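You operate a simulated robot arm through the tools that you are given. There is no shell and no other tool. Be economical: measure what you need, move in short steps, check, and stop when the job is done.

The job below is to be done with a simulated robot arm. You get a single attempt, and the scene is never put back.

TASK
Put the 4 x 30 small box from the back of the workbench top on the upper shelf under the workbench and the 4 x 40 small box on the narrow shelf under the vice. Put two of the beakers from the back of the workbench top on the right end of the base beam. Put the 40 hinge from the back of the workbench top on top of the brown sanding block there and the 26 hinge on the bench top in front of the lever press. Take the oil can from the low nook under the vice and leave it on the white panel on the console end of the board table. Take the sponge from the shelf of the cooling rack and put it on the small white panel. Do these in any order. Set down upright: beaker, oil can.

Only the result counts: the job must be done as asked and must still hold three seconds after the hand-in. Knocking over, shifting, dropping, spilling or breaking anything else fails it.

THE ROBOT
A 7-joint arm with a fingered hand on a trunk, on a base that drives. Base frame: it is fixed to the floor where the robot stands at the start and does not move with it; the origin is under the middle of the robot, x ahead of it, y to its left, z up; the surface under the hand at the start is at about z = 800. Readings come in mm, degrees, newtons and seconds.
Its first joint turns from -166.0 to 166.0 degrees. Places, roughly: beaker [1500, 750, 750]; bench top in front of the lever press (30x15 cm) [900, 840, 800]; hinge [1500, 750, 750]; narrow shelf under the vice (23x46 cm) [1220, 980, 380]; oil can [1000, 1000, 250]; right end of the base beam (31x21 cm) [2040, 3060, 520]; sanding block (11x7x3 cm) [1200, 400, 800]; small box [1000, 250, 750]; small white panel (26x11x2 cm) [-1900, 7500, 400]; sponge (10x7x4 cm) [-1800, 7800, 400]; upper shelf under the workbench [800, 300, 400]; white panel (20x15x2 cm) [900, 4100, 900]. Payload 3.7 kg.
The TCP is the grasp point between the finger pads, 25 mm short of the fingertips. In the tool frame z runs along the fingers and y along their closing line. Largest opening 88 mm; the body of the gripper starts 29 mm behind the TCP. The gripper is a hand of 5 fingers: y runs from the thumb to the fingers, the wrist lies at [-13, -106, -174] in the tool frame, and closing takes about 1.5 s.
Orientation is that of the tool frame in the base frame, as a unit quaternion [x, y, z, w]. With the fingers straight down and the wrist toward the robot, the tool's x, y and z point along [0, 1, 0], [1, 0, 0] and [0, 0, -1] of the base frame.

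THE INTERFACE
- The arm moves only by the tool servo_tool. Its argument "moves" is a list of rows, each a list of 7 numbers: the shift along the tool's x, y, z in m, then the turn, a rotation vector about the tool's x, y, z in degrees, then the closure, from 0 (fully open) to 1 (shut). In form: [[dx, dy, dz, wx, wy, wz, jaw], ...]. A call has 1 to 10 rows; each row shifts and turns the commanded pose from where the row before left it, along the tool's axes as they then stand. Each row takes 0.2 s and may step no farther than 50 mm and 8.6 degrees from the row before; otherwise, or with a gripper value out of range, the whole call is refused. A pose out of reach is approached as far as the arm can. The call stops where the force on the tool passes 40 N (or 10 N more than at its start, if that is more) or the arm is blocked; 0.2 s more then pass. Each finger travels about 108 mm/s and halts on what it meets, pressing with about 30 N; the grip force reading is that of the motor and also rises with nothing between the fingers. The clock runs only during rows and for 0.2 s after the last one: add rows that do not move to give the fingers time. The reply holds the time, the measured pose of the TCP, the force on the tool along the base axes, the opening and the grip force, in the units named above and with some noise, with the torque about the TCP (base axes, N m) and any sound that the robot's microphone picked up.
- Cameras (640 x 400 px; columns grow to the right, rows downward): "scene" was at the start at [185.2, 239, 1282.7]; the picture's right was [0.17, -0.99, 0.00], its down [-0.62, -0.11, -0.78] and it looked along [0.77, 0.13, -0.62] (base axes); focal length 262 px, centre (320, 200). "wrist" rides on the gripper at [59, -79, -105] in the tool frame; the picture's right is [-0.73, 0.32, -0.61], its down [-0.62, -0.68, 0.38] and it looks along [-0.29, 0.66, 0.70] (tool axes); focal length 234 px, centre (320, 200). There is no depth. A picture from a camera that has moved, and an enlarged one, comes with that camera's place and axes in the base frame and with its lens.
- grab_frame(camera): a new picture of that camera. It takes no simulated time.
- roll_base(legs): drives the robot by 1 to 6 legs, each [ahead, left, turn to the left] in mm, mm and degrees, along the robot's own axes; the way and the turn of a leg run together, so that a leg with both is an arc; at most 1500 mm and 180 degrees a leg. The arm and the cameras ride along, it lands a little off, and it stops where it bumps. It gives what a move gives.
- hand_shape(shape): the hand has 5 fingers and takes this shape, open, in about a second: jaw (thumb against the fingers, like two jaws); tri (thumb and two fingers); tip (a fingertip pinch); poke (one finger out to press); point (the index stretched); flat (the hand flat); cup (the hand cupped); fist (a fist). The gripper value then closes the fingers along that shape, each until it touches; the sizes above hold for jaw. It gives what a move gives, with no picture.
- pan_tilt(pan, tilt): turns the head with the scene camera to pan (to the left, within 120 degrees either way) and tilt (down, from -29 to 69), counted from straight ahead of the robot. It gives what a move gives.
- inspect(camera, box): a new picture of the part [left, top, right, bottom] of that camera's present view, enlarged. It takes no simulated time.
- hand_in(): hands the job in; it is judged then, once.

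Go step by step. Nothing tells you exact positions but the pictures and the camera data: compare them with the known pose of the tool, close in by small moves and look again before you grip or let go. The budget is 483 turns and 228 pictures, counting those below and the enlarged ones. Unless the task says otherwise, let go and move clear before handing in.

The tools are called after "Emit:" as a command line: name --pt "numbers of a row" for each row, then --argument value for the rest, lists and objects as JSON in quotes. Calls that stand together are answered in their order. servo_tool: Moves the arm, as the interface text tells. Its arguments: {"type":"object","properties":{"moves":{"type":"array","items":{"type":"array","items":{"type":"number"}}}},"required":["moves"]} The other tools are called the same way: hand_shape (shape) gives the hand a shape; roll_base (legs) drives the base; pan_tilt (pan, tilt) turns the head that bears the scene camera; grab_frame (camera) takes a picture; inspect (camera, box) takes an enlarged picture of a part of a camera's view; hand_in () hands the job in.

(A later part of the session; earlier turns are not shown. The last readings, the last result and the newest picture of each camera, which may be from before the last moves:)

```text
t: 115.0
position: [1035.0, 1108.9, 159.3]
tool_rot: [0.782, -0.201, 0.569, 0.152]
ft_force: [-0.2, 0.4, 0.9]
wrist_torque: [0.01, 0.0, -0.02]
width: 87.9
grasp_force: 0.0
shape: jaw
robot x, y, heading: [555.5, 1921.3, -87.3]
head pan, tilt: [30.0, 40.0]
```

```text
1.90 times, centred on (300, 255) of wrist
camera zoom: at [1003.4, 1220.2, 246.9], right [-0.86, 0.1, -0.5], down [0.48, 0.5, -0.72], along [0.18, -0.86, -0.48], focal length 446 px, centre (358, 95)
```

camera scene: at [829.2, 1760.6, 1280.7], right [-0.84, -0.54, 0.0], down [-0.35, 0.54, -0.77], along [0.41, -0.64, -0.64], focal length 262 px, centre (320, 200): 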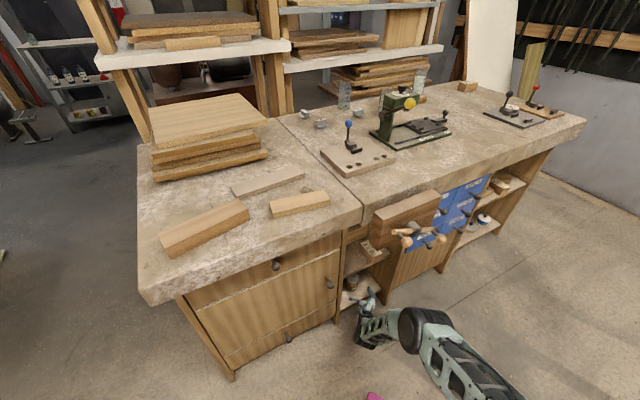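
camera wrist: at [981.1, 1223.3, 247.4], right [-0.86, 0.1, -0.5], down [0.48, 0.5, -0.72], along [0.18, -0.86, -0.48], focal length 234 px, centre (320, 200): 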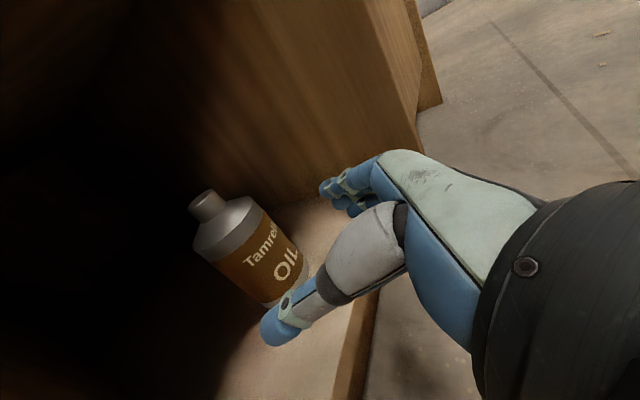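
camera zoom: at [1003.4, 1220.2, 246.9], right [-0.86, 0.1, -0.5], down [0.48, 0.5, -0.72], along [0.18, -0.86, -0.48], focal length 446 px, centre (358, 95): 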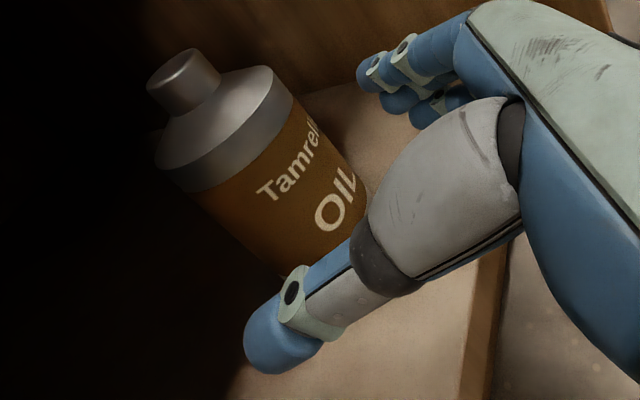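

Emit:
servo_tool --pt "0.0046 0 0.0143 0 0 0 0" --pt "0.0046 0 0.0143 0 0 0 0" --pt "0 0 0 0 0 0 0"

Emit:
inspect --camera "wrist" --box '[170, 150, 430, 360]'

```text
t: 115.8
position: [1049.6, 1102.9, 160.5]
tool_rot: [0.782, -0.201, 0.57, 0.152]
ft_force: [-0.3, 0.1, 0.7]
wrist_torque: [0.0, 0.0, -0.03]
width: 87.5
grasp_force: 0.1
shape: jaw
out of reach, approached as far as the arm can: row 2
robot x, y, heading: [550.0, 1921.9, -87.2]
head pan, tilt: [30.0, 40.0]
```

```text
1.90 times, centred on (300, 255) of wrist
camera zoom: at [1016.1, 1213.6, 247.7], right [-0.86, 0.1, -0.5], down [0.48, 0.5, -0.72], along [0.18, -0.86, -0.48], focal length 446 px, centre (358, 95)
```

zoom: 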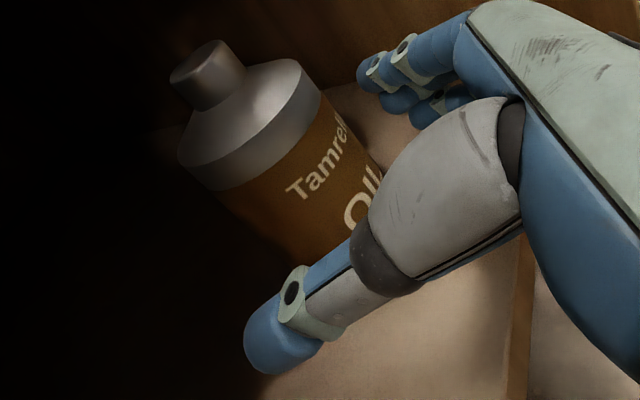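

Emit:
roll_base --legs '[[14, 22, 0]]'

Emit:
inspect --camera "wrist" --box '[170, 150, 430, 360]'

```text
t: 116.7
position: [1071.4, 1089.9, 160.3]
tool_rot: [0.782, -0.201, 0.57, 0.152]
ft_force: [0.4, -0.6, 1.3]
wrist_torque: [0.0, -0.01, 0.03]
width: 87.8
grasp_force: 0.0
shape: jaw
robot x, y, heading: [572.2, 1906.0, -87.2]
head pan, tilt: [30.0, 40.0]
```

```text
1.90 times, centred on (300, 255) of wrist
camera zoom: at [1038.8, 1200.5, 247.6], right [-0.86, 0.1, -0.5], down [0.48, 0.5, -0.72], along [0.18, -0.86, -0.48], focal length 446 px, centre (358, 95)
```

zoom: 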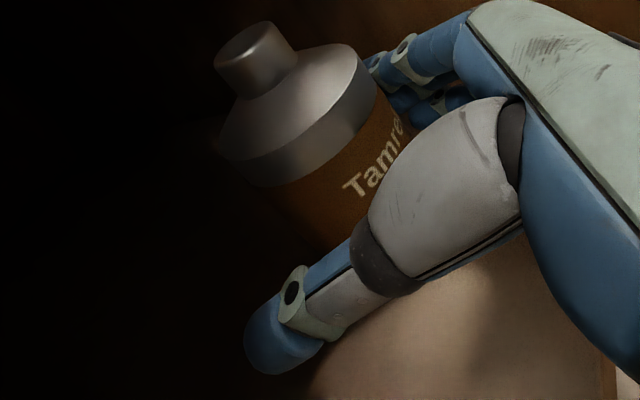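

Emit:
servo_tool --pt "0 -0.006 0 0 0 0 0" --pt "0 0 0 0 0 0 0.5" --pt "0 0 0 0 0 0 1" --pt "0 0 0 0 0 0 1" --pt "0 0 0 0 0 0 1" --pt "0 0 0 0 0 0 1" --pt "0 0 0 0 0 0 1" --pt "0 0 0 0 0 0 1"

Emit:
inspect --camera "wrist" --box '[170, 150, 430, 360]'

```text
t: 118.5
position: [1074.3, 1095.0, 159.7]
tool_rot: [0.782, -0.201, 0.57, 0.152]
ft_force: [-0.5, 0.6, 0.3]
wrist_torque: [-0.04, 0.07, 0.01]
width: 42.9
grasp_force: 29.7
shape: jaw
robot x, y, heading: [576.7, 1909.8, -87.2]
head pan, tilt: [30.0, 40.0]
```

```text
1.90 times, centred on (300, 255) of wrist
camera zoom: at [1041.8, 1205.6, 247.1], right [-0.86, 0.1, -0.5], down [0.48, 0.5, -0.72], along [0.18, -0.86, -0.48], focal length 446 px, centre (358, 95)
```

zoom: 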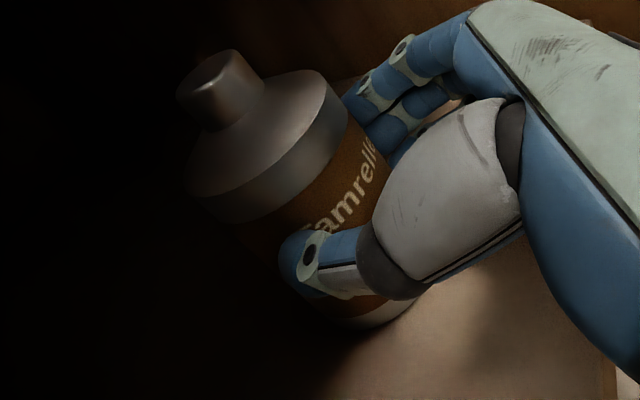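

The grip caught only the near side of the can; I'll reopen, advance about 24 mm and grip again.

Emit:
servo_tool --pt "0 0 0 0 0 0 0.5" --pt "0 0 0 0 0 0 0.2" --pt "0 0 0 0 0 0 0" --pt "0 0 0 0 0 0 0" --pt "0 0 0 0 0 0 0"

Emit:
roll_base --legs '[[14, 22, 0]]'

Emit:
inspect --camera "wrist" --box '[170, 150, 430, 360]'

```text
t: 119.7
position: [1074.5, 1095.0, 160.4]
tool_rot: [0.782, -0.201, 0.57, 0.152]
ft_force: [0.2, 0.2, -0.6]
wrist_torque: [0.01, -0.01, -0.01]
width: 87.5
grasp_force: 0.1
shape: jaw
robot x, y, heading: [574.0, 1907.8, -87.3]
head pan, tilt: [30.0, 40.0]
```

```text
t: 120.5
position: [1097.1, 1082.4, 159.8]
tool_rot: [0.782, -0.2, 0.57, 0.152]
ft_force: [-0.3, 0.5, -0.4]
wrist_torque: [0.02, 0.0, 0.01]
width: 87.8
grasp_force: 0.1
shape: jaw
robot x, y, heading: [599.2, 1896.7, -87.3]
head pan, tilt: [30.0, 40.0]
```

```text
1.90 times, centred on (300, 255) of wrist
camera zoom: at [1064.7, 1192.8, 247.1], right [-0.86, 0.1, -0.5], down [0.48, 0.5, -0.72], along [0.18, -0.86, -0.48], focal length 446 px, centre (358, 95)
```

zoom: 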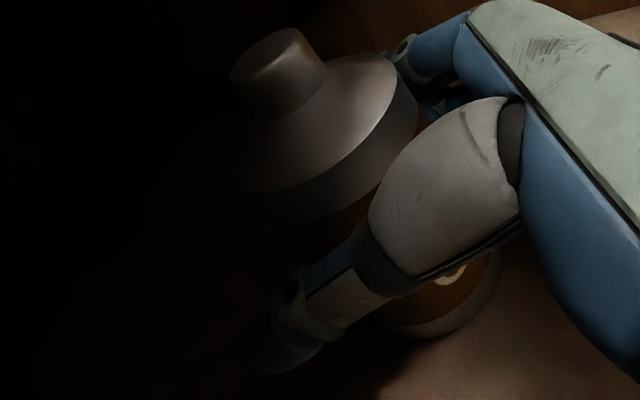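

Emit:
servo_tool --pt "0 0 0 0 0 0 0.5" --pt "0 0 0 0 0 0 1" --pt "0 0 0 0 0 0 1" --pt "0 0 0 0 0 0 1" --pt "0 0 0 0 0 0 1" --pt "0 0 0 0 0 0 1" --pt "0 0 0 0 0 0 1" --pt "0 0 0 0 0 0 1"

Emit:
inspect --camera "wrist" --box '[170, 150, 430, 360]'

```text
t: 122.3
position: [1097.7, 1083.1, 160.4]
tool_rot: [0.782, -0.2, 0.57, 0.152]
ft_force: [0.6, -0.2, 2.2]
wrist_torque: [-0.12, 0.09, -0.01]
width: 47.6
grasp_force: 30.0
shape: jaw
robot x, y, heading: [598.2, 1896.9, -87.4]
head pan, tilt: [30.0, 40.0]
```

```text
1.90 times, centred on (300, 255) of wrist
camera zoom: at [1064.7, 1192.8, 247.3], right [-0.86, 0.1, -0.5], down [0.48, 0.5, -0.72], along [0.18, -0.86, -0.48], focal length 446 px, centre (358, 95)
```

zoom: 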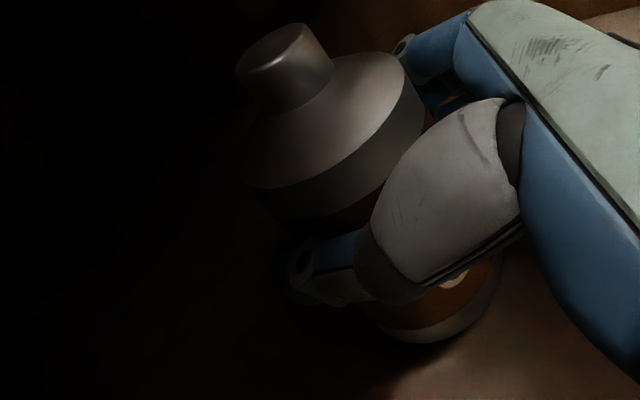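

Emit:
servo_tool --pt "0.0095 0 -0.0031 0 0 0 1" --pt "0.0095 0 -0.0031 0 0 0 1" --pt "0 0 0 0 0 0 1"

Emit:
grab_frame --camera "wrist"

```text
t: 123.1
position: [1097.0, 1080.8, 180.3]
tool_rot: [0.782, -0.201, 0.569, 0.152]
ft_force: [0.5, 0.1, -3.1]
wrist_torque: [0.05, 0.01, 0.01]
width: 47.3
grasp_force: 29.7
shape: jaw
robot x, y, heading: [600.4, 1894.6, -87.3]
head pan, tilt: [30.0, 40.0]
```

```text
153 pictures are left
camera wrist: at [1064.5, 1191.8, 267.4], right [-0.86, 0.1, -0.5], down [0.48, 0.5, -0.72], along [0.18, -0.86, -0.48], focal length 234 px, centre (320, 200)
```

wrist: 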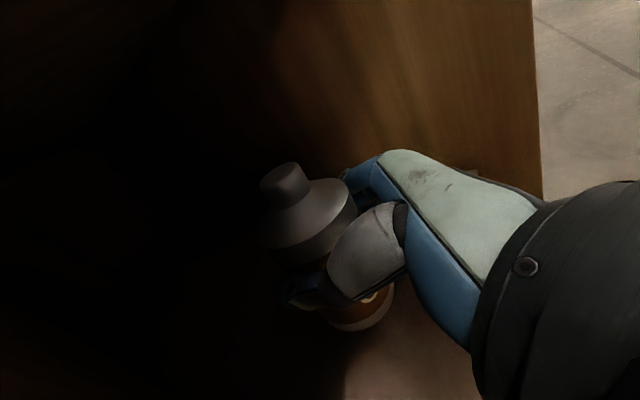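

Emit:
roll_base --legs '[[-182, -299, 0]]'

Emit:
grab_frame --camera "wrist"

Emit:
grab_frame --camera "scene"

```text
t: 125.3
position: [788.7, 1248.3, 181.4]
tool_rot: [0.782, -0.199, 0.57, 0.151]
ft_force: [0.8, -0.2, -3.0]
wrist_torque: [0.02, 0.04, 0.05]
width: 47.3
grasp_force: 30.2
shape: jaw
robot x, y, heading: [288.5, 2062.4, -87.4]
head pan, tilt: [30.0, 40.0]
```

```text
152 pictures are left
camera wrist: at [756.6, 1359.1, 267.5], right [-0.86, 0.1, -0.5], down [0.48, 0.51, -0.72], along [0.18, -0.86, -0.48], focal length 234 px, centre (320, 200)
```

wrist: 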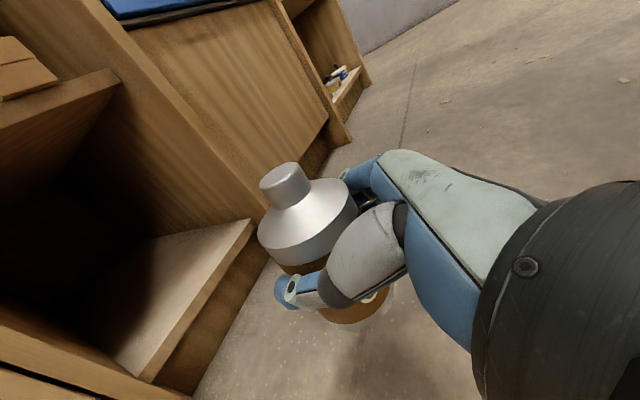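

```text
151 pictures are left
camera scene: at [565.6, 1901.5, 1280.7], right [-0.84, -0.54, 0.0], down [-0.35, 0.54, -0.77], along [0.42, -0.64, -0.64], focal length 262 px, centre (320, 200)
```

scene: 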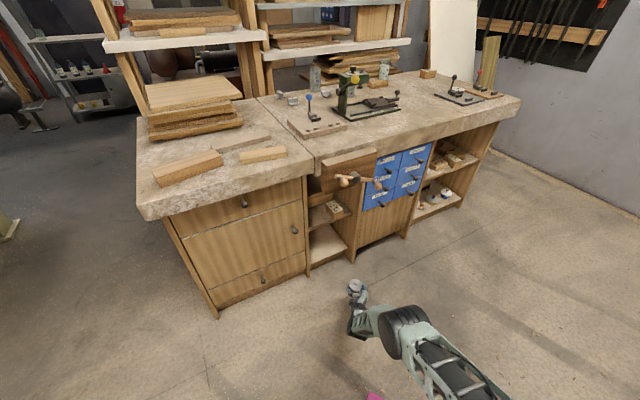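

Emit:
roll_base --legs '[[-104, -171, 0]]'

Emit:
servo_tool --pt "0.0466 0 -0.0151 0 0 0 1" --pt "0.0466 0 -0.0151 0 0 0 1" --pt "0.0466 0 -0.0151 0 0 0 1" --pt "0.0466 0 -0.0151 0 0 0 1" --pt "0.0466 0 -0.0151 0 0 0 1" --pt "0.0466 0 -0.0151 0 0 0 1" --pt "0.0466 0 -0.0151 0 0 0 1" --pt "0.0466 0 -0.0151 0 0 0 1" --pt "0.0466 0 -0.0151 0 0 0 1" --pt "0.0466 0 -0.0151 0 0 0 1"

Emit:
servo_tool --pt "0.0466 0 -0.0151 0 0 0 1" --pt "0.0466 0 -0.0151 0 0 0 1" --pt "0.0466 0 -0.0151 0 0 0 1" --pt "0.0466 0 -0.0151 0 0 0 1" --pt "0.0466 0 -0.0151 0 0 0 1" --pt "0.0466 0 -0.0151 0 0 0 1" --pt "0.0466 0 -0.0151 0 0 0 1" --pt "0.0466 0 -0.0151 0 0 0 1"

```text
t: 127.0
position: [609.2, 1341.2, 180.8]
tool_rot: [0.782, -0.2, 0.57, 0.151]
ft_force: [0.0, 0.9, -2.6]
wrist_torque: [0.0, 0.0, 0.02]
width: 47.6
grasp_force: 29.2
shape: jaw
robot x, y, heading: [111.1, 2156.6, -87.4]
head pan, tilt: [30.0, 40.0]
```

```text
t: 129.2
position: [610.0, 1346.3, 669.9]
tool_rot: [0.782, -0.201, 0.569, 0.152]
ft_force: [0.0, 0.0, -2.7]
wrist_torque: [0.01, -0.03, -0.01]
width: 47.3
grasp_force: 30.5
shape: jaw
robot x, y, heading: [109.1, 2155.6, -87.4]
head pan, tilt: [30.0, 40.0]
```

```text
t: 130.9
position: [610.5, 1349.0, 1061.6]
tool_rot: [0.783, -0.199, 0.569, 0.152]
ft_force: [0.1, -0.1, -3.2]
wrist_torque: [-0.02, -0.01, -0.01]
width: 47.1
grasp_force: 30.5
shape: jaw
robot x, y, heading: [108.3, 2159.6, -87.4]
head pan, tilt: [30.0, 40.0]
```

Emit:
roll_base --legs '[[0, 0, 150]]'

Emit:
pan_tilt --pan 10 --tilt 20

Emit:
grab_frame --camera "scene"

```text
t: 137.4
position: [119.4, 3107.4, 1062.3]
tool_rot: [0.411, 0.695, 0.305, -0.505]
ft_force: [-0.5, 0.8, -2.6]
wrist_torque: [-0.06, -0.02, 0.01]
width: 46.2
grasp_force: 29.7
shape: jaw
robot x, y, heading: [109.9, 2157.4, 60.6]
head pan, tilt: [30.0, 40.0]
```

```text
t: 138.3
position: [119.5, 3106.6, 1062.1]
tool_rot: [0.411, 0.695, 0.304, -0.505]
ft_force: [1.3, 0.0, -2.9]
wrist_torque: [-0.06, -0.07, 0.03]
width: 46.2
grasp_force: 30.2
shape: jaw
robot x, y, heading: [107.3, 2158.5, 60.3]
head pan, tilt: [10.0, 20.0]
```

```text
150 pictures are left
camera scene: at [-4.0, 2441.9, 1312.0], right [0.94, -0.34, 0.0], down [-0.11, -0.32, -0.94], along [0.31, 0.89, -0.34], focal length 262 px, centre (320, 200)
```

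scene: 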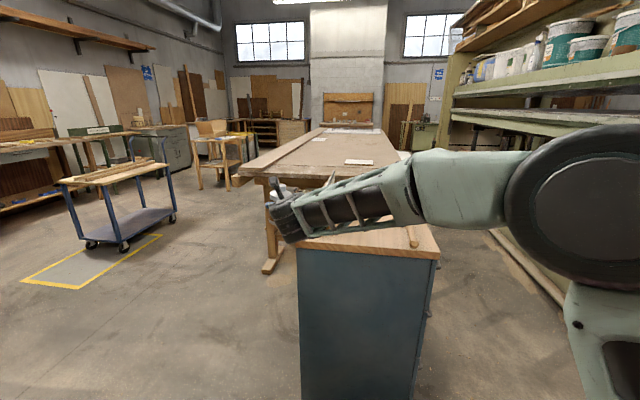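

Emit:
roll_base --legs '[[0, 700, 0], [500, 0, -20]]'

Emit:
pan_tilt --pan -10 --tilt 25

Emit:
grab_frame --camera "scene"

```text
t: 144.6
position: [198.5, 3758.8, 1062.4]
tool_rot: [0.534, 0.606, 0.394, -0.439]
ft_force: [0.0, 0.6, -2.1]
wrist_torque: [-0.02, -0.01, -0.02]
width: 46.3
grasp_force: 30.0
shape: jaw
robot x, y, heading: [-162.6, 2881.1, 38.6]
head pan, tilt: [10.0, 20.0]
```

```text
t: 145.4
position: [196.8, 3757.2, 1062.3]
tool_rot: [0.534, 0.606, 0.394, -0.439]
ft_force: [-0.3, 0.7, -2.9]
wrist_torque: [-0.02, -0.01, 0.01]
width: 46.0
grasp_force: 30.1
shape: jaw
robot x, y, heading: [-164.0, 2878.8, 38.7]
head pan, tilt: [-10.0, 25.0]
```

```text
149 pictures are left
camera scene: at [-143.6, 3160.9, 1304.0], right [0.48, -0.88, 0.0], down [-0.37, -0.2, -0.91], along [0.8, 0.44, -0.42], focal length 262 px, centre (320, 200)
```

scene: 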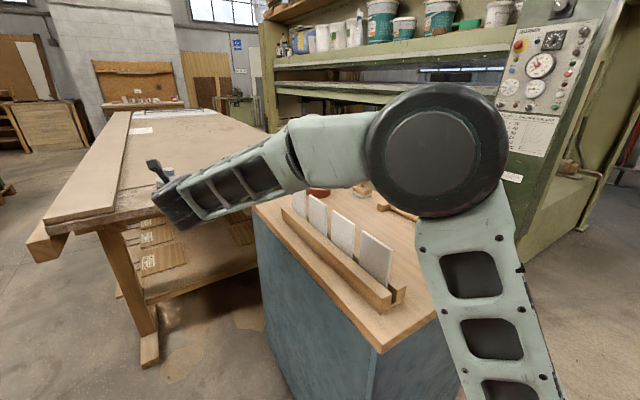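

The target panel on the table is hidden behind the arm. I'll go around to the left of the console, alongside the table end.

Emit:
roll_base --legs '[[0, 0, 22.3], [0, 190, 0], [700, 0, 0]]'

Emit:
pan_tilt --pan -35 --tilt 30

Emit:
grab_frame --camera "scene"

```text
t: 151.6
position: [1.9, 4541.0, 1061.9]
tool_rot: [0.402, 0.7, 0.3, -0.508]
ft_force: [1.2, 0.2, -2.7]
wrist_torque: [-0.01, 0.01, -0.03]
width: 45.8
grasp_force: 30.1
shape: jaw
robot x, y, heading: [12.3, 3589.5, 61.4]
head pan, tilt: [-10.0, 25.0]
```

```text
t: 152.5
position: [1.5, 4540.7, 1061.6]
tool_rot: [0.404, 0.699, 0.299, -0.509]
ft_force: [0.1, -0.8, -1.5]
wrist_torque: [-0.02, -0.02, 0.0]
width: 46.0
grasp_force: 30.0
shape: jaw
robot x, y, heading: [9.8, 3592.2, 61.7]
head pan, tilt: [-35.0, 30.0]
```

```text
148 pictures are left
camera scene: at [-56.3, 3826.2, 1296.1], right [0.45, -0.89, 0.0], down [-0.45, -0.22, -0.87], along [0.77, 0.39, -0.5], focal length 262 px, centre (320, 200)
```

scene: 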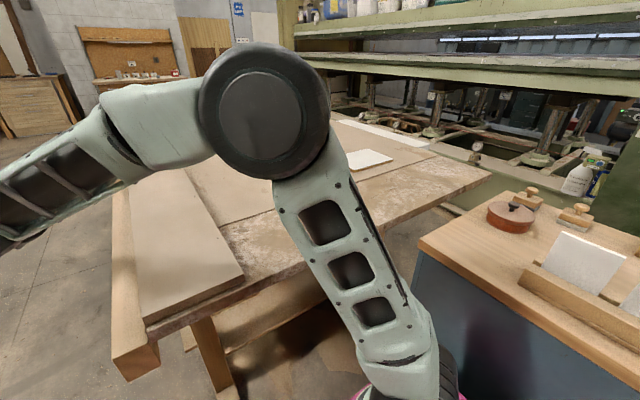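

Emit:
roll_base --legs '[[165, 0, 0]]'

Emit:
servo_tool --pt "-0.01305 0.0207 -0.0402 0 0 0 1" --pt "-0.01305 0.0207 -0.0402 0 0 0 1" --pt "-0.01305 0.0207 -0.0402 0 0 0 1" --pt "-0.01305 0.0207 -0.0402 0 0 0 1" --pt "-0.01305 0.0207 -0.0402 0 0 0 1" --pt "-0.01305 0.0207 -0.0402 0 0 0 1" --pt "-0.01305 0.0207 -0.0402 0 0 0 1" --pt "-0.01305 0.0207 -0.0402 0 0 0 1" --pt "-0.01305 0.0207 -0.0402 0 0 0 1" --pt "-0.01305 0.0207 -0.0402 0 0 0 1"

Emit:
servo_tool --pt "-0.01305 0.0207 -0.0402 0 0 0 1" --pt "-0.01305 0.0207 -0.0402 0 0 0 1" --pt "-0.01305 0.0207 -0.0402 0 0 0 1" --pt "-0.01305 0.0207 -0.0402 0 0 0 1" --pt "-0.01305 0.0207 -0.0402 0 0 0 1" --pt "-0.01305 0.0207 -0.0402 0 0 0 1" --pt "-0.01305 0.0207 -0.0402 0 0 0 1" --pt "-0.01305 0.0207 -0.0402 0 0 0 1" --pt "-0.01305 0.0207 -0.0402 0 0 0 1" --pt "-0.01305 0.0207 -0.0402 0 0 0 1"

Emit:
grab_frame --camera "scene"

```text
t: 153.9
position: [84.2, 4686.0, 1061.8]
tool_rot: [0.405, 0.699, 0.299, -0.508]
ft_force: [-0.1, 0.4, -1.7]
wrist_torque: [-0.03, 0.01, -0.02]
width: 45.9
grasp_force: 30.5
shape: jaw
robot x, y, heading: [94.3, 3737.7, 61.5]
head pan, tilt: [-35.0, 30.0]
```

```text
t: 156.2
position: [473.5, 4420.1, 1061.6]
tool_rot: [0.404, 0.699, 0.301, -0.508]
ft_force: [-0.2, 0.1, -3.5]
wrist_torque: [0.01, -0.01, -0.02]
width: 45.4
grasp_force: 30.5
shape: jaw
robot x, y, heading: [86.4, 3733.8, 61.2]
head pan, tilt: [-35.0, 30.0]
```

```text
t: 158.3
position: [863.2, 4154.2, 1060.3]
tool_rot: [0.404, 0.699, 0.3, -0.507]
ft_force: [-0.3, 0.3, -2.2]
wrist_torque: [-0.01, 0.01, 0.0]
width: 45.1
grasp_force: 30.0
shape: jaw
robot x, y, heading: [95.0, 3735.0, 61.4]
head pan, tilt: [-35.0, 30.0]
```

```text
147 pictures are left
camera scene: at [23.5, 3971.6, 1296.1], right [0.44, -0.9, 0.0], down [-0.45, -0.22, -0.87], along [0.78, 0.38, -0.5], focal length 262 px, centre (320, 200)
```

scene: 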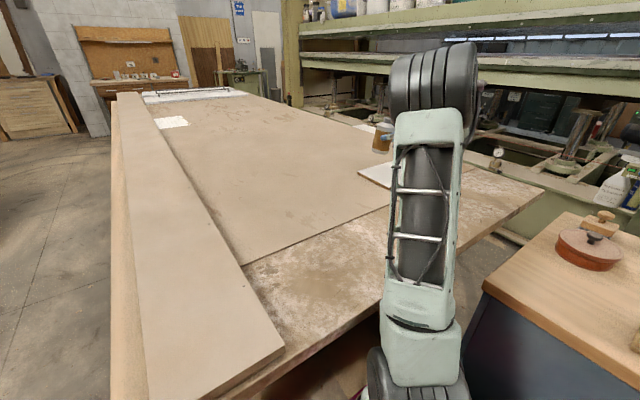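

Emit:
grab_frame --camera "wrist"

Emit:
inspect --camera "scene" --box '[320, 90, 520, 215]'

```text
146 pictures are left
camera wrist: at [834.8, 4043.1, 1147.1], right [0.68, -0.53, -0.5], down [-0.67, -0.18, -0.72], along [0.29, 0.83, -0.48], focal length 234 px, centre (320, 200)
```

wrist: 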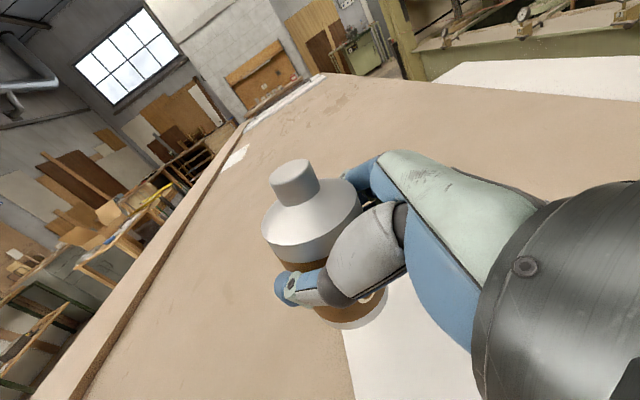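

```text
3.20 times, centred on (420, 152) of scene
camera zoom: at [23.5, 3971.6, 1296.1], right [0.44, -0.9, 0.0], down [-0.45, -0.22, -0.87], along [0.78, 0.38, -0.5], focal length 838 px, centre (0, 352)
```

zoom: 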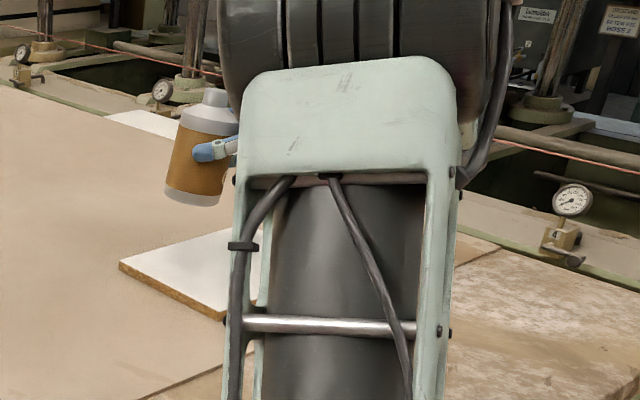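

Emit:
servo_tool --pt "-0.0325 0.006 -0.0083 0 0 0 1" --pt "-0.0325 0.006 -0.0083 0 0 0 1" --pt "-0.0325 0.006 -0.0083 0 0 0 1" --pt "0 0 0 0 0 0 1"

Emit:
grab_frame --camera "wrist"

Emit:
inspect --camera "scene" --box '[320, 90, 520, 215]'

```text
t: 159.3
position: [903.4, 4117.5, 978.6]
tool_rot: [0.403, 0.7, 0.302, -0.507]
ft_force: [-6.0, 7.9, 26.8]
wrist_torque: [0.61, -0.31, 0.17]
width: 45.6
grasp_force: 30.2
shape: jaw
robot x, y, heading: [92.4, 3734.7, 61.2]
head pan, tilt: [-35.0, 30.0]
```

```text
144 pictures are left
camera wrist: at [875.4, 4006.7, 1064.3], right [0.68, -0.53, -0.5], down [-0.67, -0.18, -0.72], along [0.29, 0.83, -0.48], focal length 234 px, centre (320, 200)
```

wrist: 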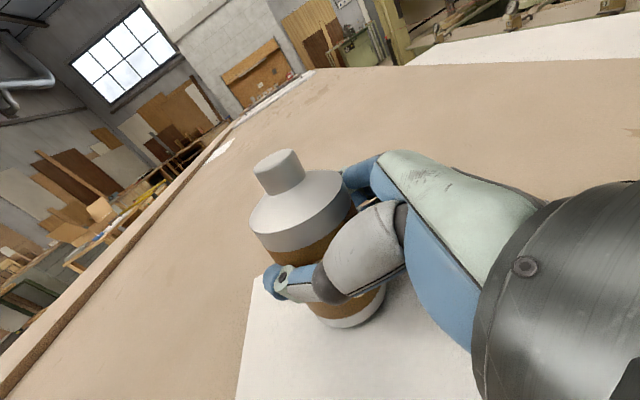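

```text
3.20 times, centred on (420, 152) of scene
camera zoom: at [22.6, 3971.4, 1296.1], right [0.44, -0.9, 0.0], down [-0.45, -0.22, -0.87], along [0.78, 0.38, -0.5], focal length 838 px, centre (0, 352)
```

zoom: 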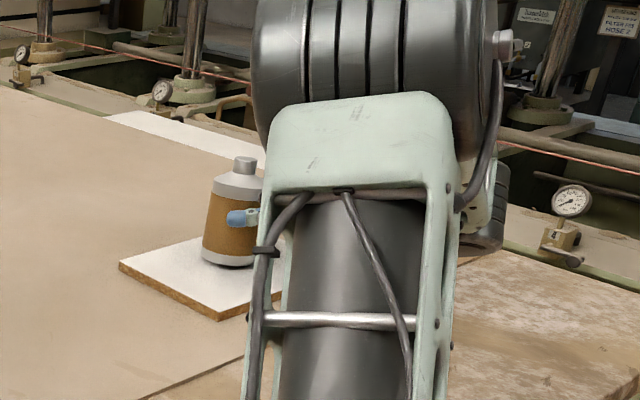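

Emit:
servo_tool --pt "0.002 0 -0.0006 0 0 0 1" --pt "0 0 0 0 0 0 1"

Emit:
inspect --camera "wrist" --box '[200, 130, 440, 390]'

```text
t: 159.9
position: [904.9, 4117.4, 977.3]
tool_rot: [0.404, 0.699, 0.301, -0.507]
ft_force: [-1.9, 5.6, 21.9]
wrist_torque: [0.48, -0.38, 0.1]
width: 45.8
grasp_force: 29.5
shape: jaw
robot x, y, heading: [92.3, 3737.3, 61.3]
head pan, tilt: [-35.0, 30.0]
```

```text
1.54 times, centred on (320, 260) of wrist
camera zoom: at [875.4, 4006.5, 1064.8], right [0.68, -0.53, -0.5], down [-0.67, -0.18, -0.72], along [0.29, 0.83, -0.48], focal length 360 px, centre (320, 108)
```

zoom: 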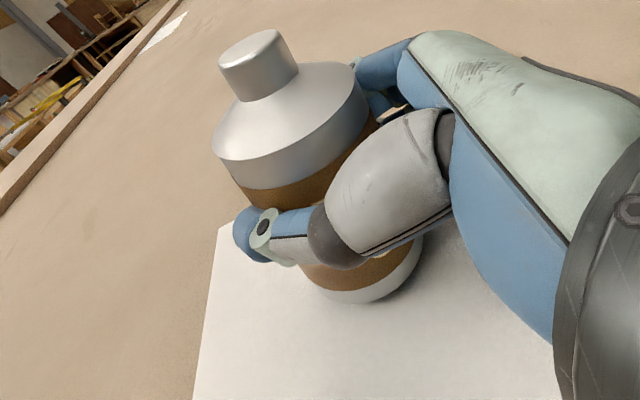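

Emit:
servo_tool --pt "0.0035 0 -0.0011 0 0 0 1" --pt "0 0 0 0 0 0 1"

```text
t: 160.6
position: [905.0, 4116.3, 980.9]
tool_rot: [0.406, 0.698, 0.3, -0.507]
ft_force: [0.0, 1.1, 4.7]
wrist_torque: [0.07, -0.15, 0.02]
width: 44.9
grasp_force: 30.4
shape: jaw
robot x, y, heading: [88.2, 3736.1, 61.3]
head pan, tilt: [-35.0, 30.0]
```

Emit:
servo_tool --pt "0 0 0 0 0 0 0.7" --pt "0 0 0 0 0 0 0.4" --pt "0 0 0 0 0 0 0.1" --pt "0 0 0 0 0 0 0" --pt "0 0 0 0 0 0 0" --pt "0 0 0 0 0 0 0"

Emit:
grab_frame --camera "wrist"

```text
t: 161.9
position: [905.5, 4116.3, 981.9]
tool_rot: [0.405, 0.699, 0.299, -0.508]
ft_force: [0.1, 0.3, -0.2]
wrist_torque: [0.01, 0.02, -0.01]
width: 87.6
grasp_force: 0.1
shape: jaw
robot x, y, heading: [90.9, 3731.0, 61.3]
head pan, tilt: [-35.0, 30.0]
```

```text
141 pictures are left
camera wrist: at [875.7, 4006.7, 1068.5], right [0.68, -0.54, -0.5], down [-0.67, -0.18, -0.72], along [0.29, 0.83, -0.48], focal length 234 px, centre (320, 200)
```

wrist: 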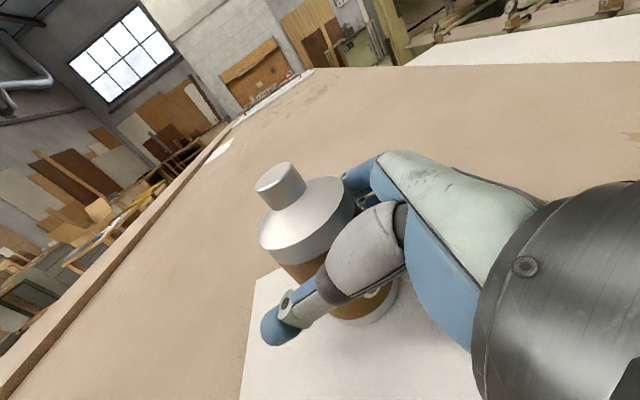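

Emit:
servo_tool --pt "-0.005 0 -0.015 0 0 0 0" --pt "-0.006 0 -0.019 0 0 0 0" --pt "-0.0093 0 -0.0285 0 0 0 0" --pt "-0.0093 0 -0.0285 0 0 0 0" --pt "0.01 0 -0.04 0 0 0 0"

Emit:
grab_frame --camera "wrist"

```text
t: 163.2
position: [966.6, 4003.7, 1002.6]
tool_rot: [0.405, 0.699, 0.3, -0.508]
ft_force: [0.6, -0.5, 0.5]
wrist_torque: [0.01, 0.0, -0.03]
width: 87.7
grasp_force: 0.0
shape: jaw
robot x, y, heading: [93.2, 3735.5, 61.4]
head pan, tilt: [-35.0, 30.0]
```

```text
140 pictures are left
camera wrist: at [938.7, 3892.7, 1089.0], right [0.68, -0.53, -0.5], down [-0.67, -0.18, -0.72], along [0.29, 0.83, -0.48], focal length 234 px, centre (320, 200)
```

wrist: 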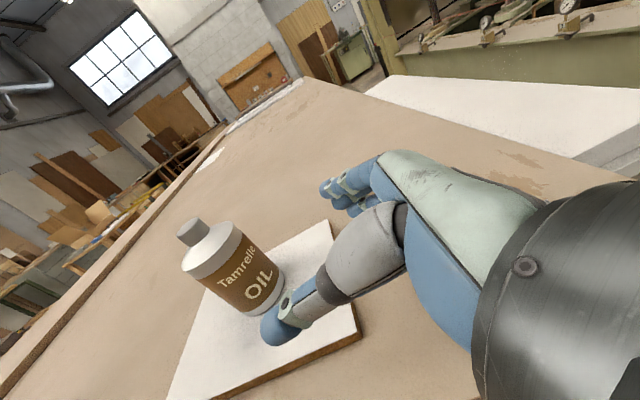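

The oil can stands on the white panel. Next I raise and neutralise the arm, then drive over to the cooling rack for the sponge.

Emit:
servo_tool --pt "0.0475 0 -0.0155 0 0 0 0" --pt "0.0475 0 -0.0155 0 0 0 0" --pt "0.0475 0 -0.0155 0 0 0 0" --pt "-0.006 -0.032 -0.019 0 0 0 0" --pt "-0.006 -0.032 -0.019 0 0 0 0" --pt "-0.006 -0.032 -0.019 0 0 0 0" --pt "-0.006 -0.032 -0.019 0 0 0 0" --pt "0 0 0 0 -8 0 0" --pt "0 0 0 0 -8 0 0" --pt "0 0 0 0 -8 0 0"

Emit:
servo_tool --pt "0 0 0 0 -8 0 0" --pt "0 0 0 0 -8 0 0" --pt "0 0 0 0 -8 0 0" --pt "0 0 0 0 -8 0 0" --pt "0 0 0 0 -8 0 0" --pt "0 0 0 0 -8 0 0" --pt "0 0 0 0 0 -8 0" --pt "0 0 0 0 0 -8 0" --pt "0 0 0 0 0 -8 0" --pt "0 0 0 0 0 -8 0"

```text
t: 165.3
position: [897.9, 3867.2, 1151.7]
tool_rot: [0.459, 0.789, 0.209, -0.35]
ft_force: [-0.3, 0.4, 0.1]
wrist_torque: [0.02, 0.0, 0.03]
width: 87.9
grasp_force: 0.0
shape: jaw
robot x, y, heading: [94.2, 3736.5, 61.2]
head pan, tilt: [-35.0, 30.0]
```

```text
t: 167.6
position: [895.2, 3869.0, 1151.4]
tool_rot: [0.245, 0.97, 0.005, 0.003]
ft_force: [-1.1, 0.5, 0.2]
wrist_torque: [-0.03, 0.02, 0.01]
width: 87.3
grasp_force: 0.0
shape: jaw
robot x, y, heading: [90.7, 3736.8, 61.2]
head pan, tilt: [-35.0, 30.0]
```

Emit:
servo_tool --pt "0.0465 0.0145 0 0 0 0 0" --pt "0.0465 0.0145 0 0 0 0 0" --pt "0.0465 0.0145 0 0 0 0 0" --pt "0.0465 0.0145 0 0 0 0 0" --pt "0.0465 0.0145 0 0 0 0 0" --pt "0.0465 0.0145 0 0 0 0 0" --pt "0.0465 0.0145 0 0 0 0 0" --pt "0.0465 0.0145 0 0 0 0 0" --pt "0.0465 0.0145 0 0 0 0 0" --pt "0.0465 0.0145 0 0 0 0 0"

Emit:
servo_tool --pt "0.0465 0.0145 0 0 0 0 0" --pt "0.0465 0.0145 0 0 0 0 0" --pt "0.0465 0.0145 0 0 0 0 0" --pt "0.0465 0.0145 0 0 0 0 0" --pt "0.0465 0.0145 0 0 0 0 0" --pt "0.0465 0.0145 0 0 0 0 0"

Emit:
pan_tilt --pan 60 --tilt 15

Emit:
grab_frame --camera "scene"

```text
t: 169.8
position: [558.2, 4218.5, 1153.1]
tool_rot: [0.247, 0.969, 0.005, 0.002]
ft_force: [0.1, -0.1, 0.1]
wrist_torque: [0.0, 0.02, 0.0]
width: 87.8
grasp_force: 0.1
shape: jaw
robot x, y, heading: [93.4, 3736.4, 61.3]
head pan, tilt: [-35.0, 30.0]
```

```text
t: 171.2
position: [355.6, 4425.6, 1151.9]
tool_rot: [0.248, 0.969, 0.005, 0.002]
ft_force: [0.2, 0.3, -0.5]
wrist_torque: [-0.03, 0.0, 0.06]
width: 87.6
grasp_force: 0.1
shape: jaw
robot x, y, heading: [91.2, 3733.2, 61.3]
head pan, tilt: [-35.0, 30.0]
```

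```text
t: 172.9
position: [353.8, 4425.8, 1151.7]
tool_rot: [0.246, 0.969, 0.005, 0.003]
ft_force: [0.1, 0.7, -0.3]
wrist_torque: [0.01, 0.0, 0.02]
width: 87.6
grasp_force: 0.0
shape: jaw
robot x, y, heading: [89.4, 3733.8, 61.5]
head pan, tilt: [60.0, 15.0]
```

```text
139 pictures are left
camera scene: at [-105.8, 4011.3, 1320.3], right [0.85, 0.52, 0.0], down [0.13, -0.22, -0.97], along [-0.5, 0.83, -0.26], focal length 262 px, centre (320, 200)
```

scene: 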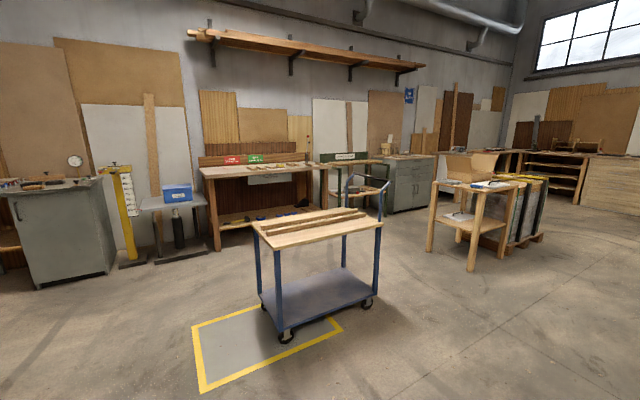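

Emit:
inspect --camera "scene" --box '[300, 140, 440, 228]'

```text
4.55 times, centred on (370, 184) of scene
camera zoom: at [-105.8, 4011.3, 1320.3], right [0.85, 0.52, 0.0], down [0.13, -0.22, -0.97], along [-0.5, 0.83, -0.26], focal length 1190 px, centre (93, 273)
```

zoom: 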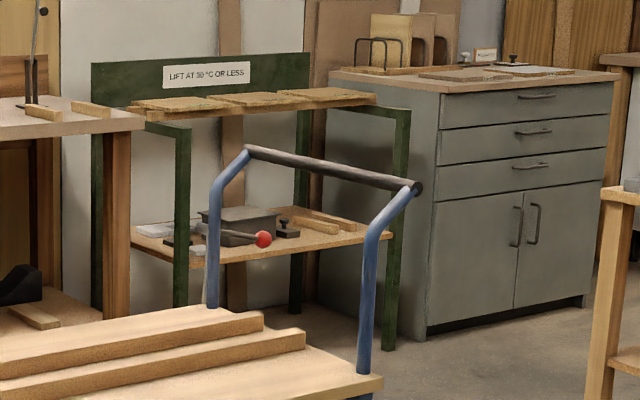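

Emit:
roll_base --legs '[[0, 1056, 0], [1400, 0, 0], [150, 0, 0], [492, 666, 0]]'

Emit:
pan_tilt --pan 70 --tilt 25

Emit:
grab_frame --camera "scene"

```text
t: 189.7
position: [-131.3, 7020.3, 1153.1]
tool_rot: [0.253, 0.967, 0.005, 0.003]
ft_force: [0.5, 0.2, -0.3]
wrist_torque: [0.02, 0.0, 0.02]
width: 87.9
grasp_force: 0.0
shape: jaw
robot x, y, heading: [-403.8, 6334.2, 60.4]
head pan, tilt: [60.0, 15.0]
```

```text
t: 190.4
position: [-132.0, 7020.7, 1153.0]
tool_rot: [0.253, 0.967, 0.005, 0.002]
ft_force: [-0.3, -0.3, -0.1]
wrist_torque: [-0.02, -0.03, -0.02]
width: 87.6
grasp_force: 0.1
shape: jaw
robot x, y, heading: [-402.7, 6334.8, 60.6]
head pan, tilt: [70.0, 25.0]
```

```text
137 pictures are left
camera scene: at [-608.8, 6601.8, 1304.1], right [0.76, 0.65, 0.0], down [0.27, -0.32, -0.91], along [-0.59, 0.69, -0.42], focal length 262 px, centre (320, 200)
```

scene: 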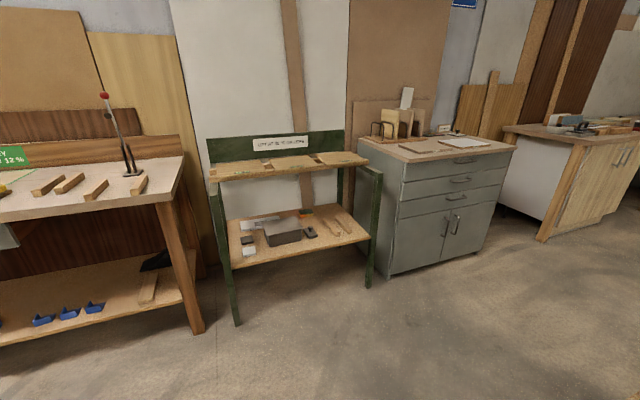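

Emit:
inspect --camera "scene" --box '[195, 130, 395, 330]'

```text
2.00 times, centred on (295, 230) of scene
camera zoom: at [-608.8, 6601.8, 1304.1], right [0.76, 0.65, 0.0], down [0.27, -0.32, -0.91], along [-0.59, 0.69, -0.42], focal length 524 px, centre (370, 140)
```

zoom: 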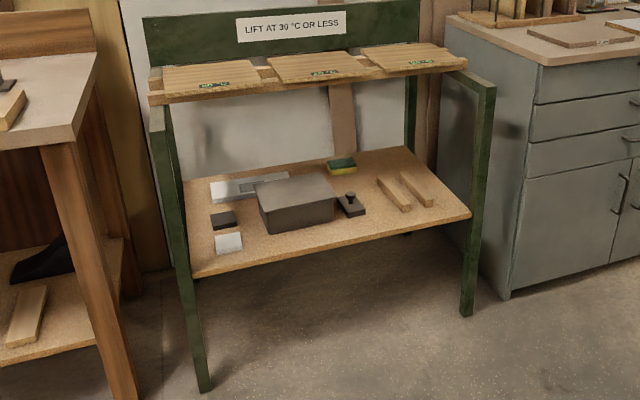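

Emit:
roll_base --legs '[[0, 0, 90.5], [800, 0, 0], [0, -479, 0]]'

Emit:
pan_tilt --pan 0 --tilt 40

Emit:
grab_frame --camera "scene"

```text
t: 201.0
position: [-1555.3, 7407.0, 1152.8]
tool_rot: [-0.509, 0.861, 0.005, -0.001]
ft_force: [0.3, 1.1, 0.1]
wrist_torque: [-0.04, 0.0, 0.0]
width: 87.8
grasp_force: 0.1
shape: jaw
robot x, y, heading: [-866.7, 7140.1, 151.1]
head pan, tilt: [70.0, 25.0]
```

```text
t: 202.4
position: [-1556.4, 7407.7, 1154.0]
tool_rot: [-0.509, 0.861, 0.005, -0.003]
ft_force: [-0.2, -0.1, 0.3]
wrist_torque: [0.0, 0.01, 0.02]
width: 87.7
grasp_force: 0.0
shape: jaw
robot x, y, heading: [-867.4, 7142.1, 151.0]
head pan, tilt: [0.0, 40.0]
```

```text
135 pictures are left
camera scene: at [-1139.2, 7033.9, 1280.7], right [0.48, 0.87, 0.0], down [0.56, -0.31, -0.77], along [-0.67, 0.37, -0.64], focal length 262 px, centre (320, 200)
```

scene: 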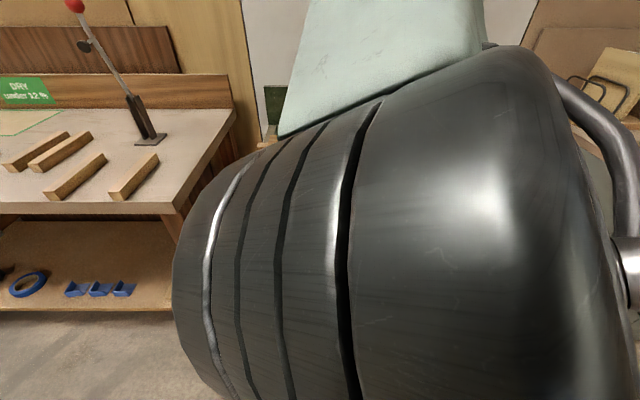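

Emit:
servo_tool --pt "-0.02 -0.043 0 0 0 0 0" --pt "-0.02 -0.043 0 0 0 0 0" --pt "-0.02 -0.043 0 0 0 0 0" --pt "-0.019 0 0.045 0 0 0 0" --pt "-0.019 0 0.045 0 0 0 0" --pt "-0.019 0 0.045 0 0 0 0" --pt "-0.019 0 0.045 0 0 0 0" --pt "-0.019 0 0.045 0 0 0 0" --pt "-0.019 0 0.045 0 0 0 0" --pt "-0.019 0 0.045 0 0 0 0"

Emit:
grab_frame --camera "scene"

Emit:
grab_frame --camera "wrist"

```text
t: 204.3
position: [-1362.5, 7499.0, 941.2]
tool_rot: [-0.459, 0.883, 0.08, 0.059]
ft_force: [-0.7, 0.8, -0.2]
wrist_torque: [0.01, 0.01, 0.0]
width: 87.8
grasp_force: 0.1
shape: jaw
robot x, y, heading: [-866.6, 7141.8, 150.9]
head pan, tilt: [0.0, 40.0]
stopped in row 9: the arm was blocked; the commanded pose is now the measured one
```

```text
134 pictures are left
camera scene: at [-1146.8, 7038.5, 1279.3], right [0.49, 0.87, 0.0], down [0.57, -0.32, -0.76], along [-0.66, 0.37, -0.65], focal length 262 px, centre (320, 200)
```

scene: 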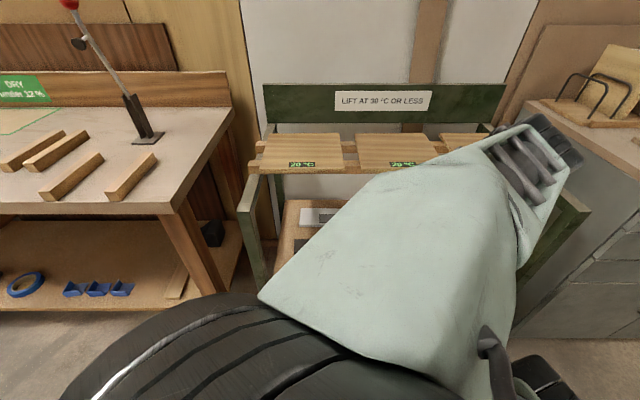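

```text
133 pictures are left
camera wrist: at [-1333.7, 7388.6, 1026.5], right [0.13, 0.65, 0.75], down [0.93, 0.19, -0.32], along [-0.35, 0.74, -0.57], focal length 234 px, centre (320, 200)
```

wrist: 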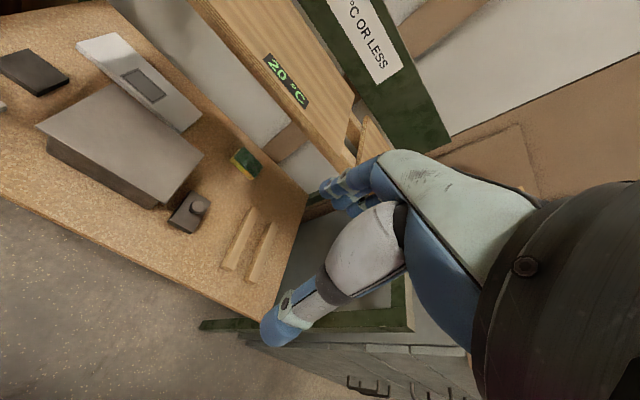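

The arm folded too tightly there. I'll lift it back out, back the base away, and enter with a low, stretched arm instead.

Emit:
servo_tool --pt "0 0.03 -0.035 0 0 0 0" --pt "0 0.03 -0.035 0 0 0 0" --pt "0.02 0.03 -0.035 0 0 0 0" --pt "0.02 0.03 -0.035 0 0 0 0" --pt "0.02 0.03 -0.03 0 0 0 0" --pt "0.02 0.03 -0.03 0 0 0 0"

```text
refused: row 3 steps farther than a row can; nothing moved
```

Emit:
servo_tool --pt "0 0.03 -0.035 0 0 0 0" --pt "0 0.03 -0.035 0 0 0 0" --pt "0.018 0.03 -0.03 0 0 0 0" --pt "0.018 0.03 -0.03 0 0 0 0" --pt "0.018 0.03 -0.03 0 0 0 0" --pt "0.018 0.03 -0.03 0 0 0 0"

Emit:
grab_frame --camera "scene"

```text
t: 205.7
position: [-1550.4, 7496.2, 1136.6]
tool_rot: [-0.463, 0.881, 0.084, 0.057]
ft_force: [0.3, -0.1, -0.3]
wrist_torque: [0.01, -0.01, -0.01]
width: 87.6
grasp_force: 0.1
shape: jaw
robot x, y, heading: [-871.9, 7144.5, 150.8]
head pan, tilt: [0.0, 40.0]
```

```text
132 pictures are left
camera scene: at [-1139.0, 7034.0, 1280.7], right [0.49, 0.87, 0.0], down [0.56, -0.31, -0.77], along [-0.67, 0.37, -0.64], focal length 262 px, centre (320, 200)
```

scene: 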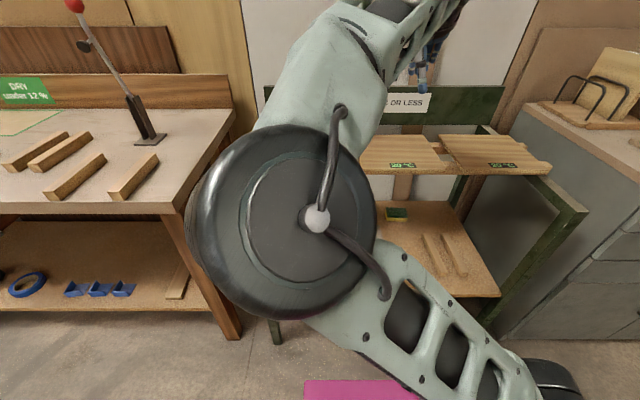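

Emit:
roll_base --legs '[[0, 400, 0], [-520, 0, 0], [0, 0, -16.5]]'

Emit:
pan_tilt --pan 15 --tilt 35

Emit:
grab_frame --camera "scene"

```text
t: 211.8
position: [-1168.8, 7066.0, 1136.0]
tool_rot: [-0.335, 0.937, 0.075, 0.068]
ft_force: [-0.2, -0.1, 0.8]
wrist_torque: [-0.01, 0.0, 0.01]
width: 87.8
grasp_force: 0.2
shape: jaw
robot x, y, heading: [-613.1, 6536.9, 135.0]
head pan, tilt: [0.0, 40.0]
```

```text
t: 212.5
position: [-1169.4, 7066.0, 1136.8]
tool_rot: [-0.335, 0.936, 0.076, 0.069]
ft_force: [0.1, -1.0, 0.1]
wrist_torque: [-0.02, 0.02, 0.02]
width: 88.1
grasp_force: 0.0
shape: jaw
robot x, y, heading: [-610.8, 6536.4, 135.1]
head pan, tilt: [15.0, 35.0]
```

```text
131 pictures are left
camera scene: at [-917.4, 6492.9, 1288.3], right [0.5, 0.87, 0.0], down [0.5, -0.29, -0.82], along [-0.71, 0.41, -0.57], focal length 262 px, centre (320, 200)
```

scene: 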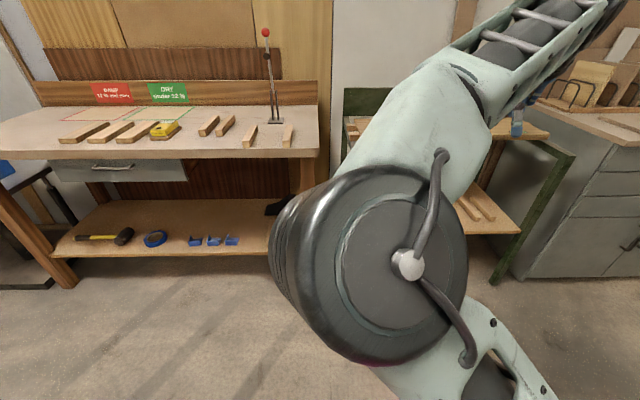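

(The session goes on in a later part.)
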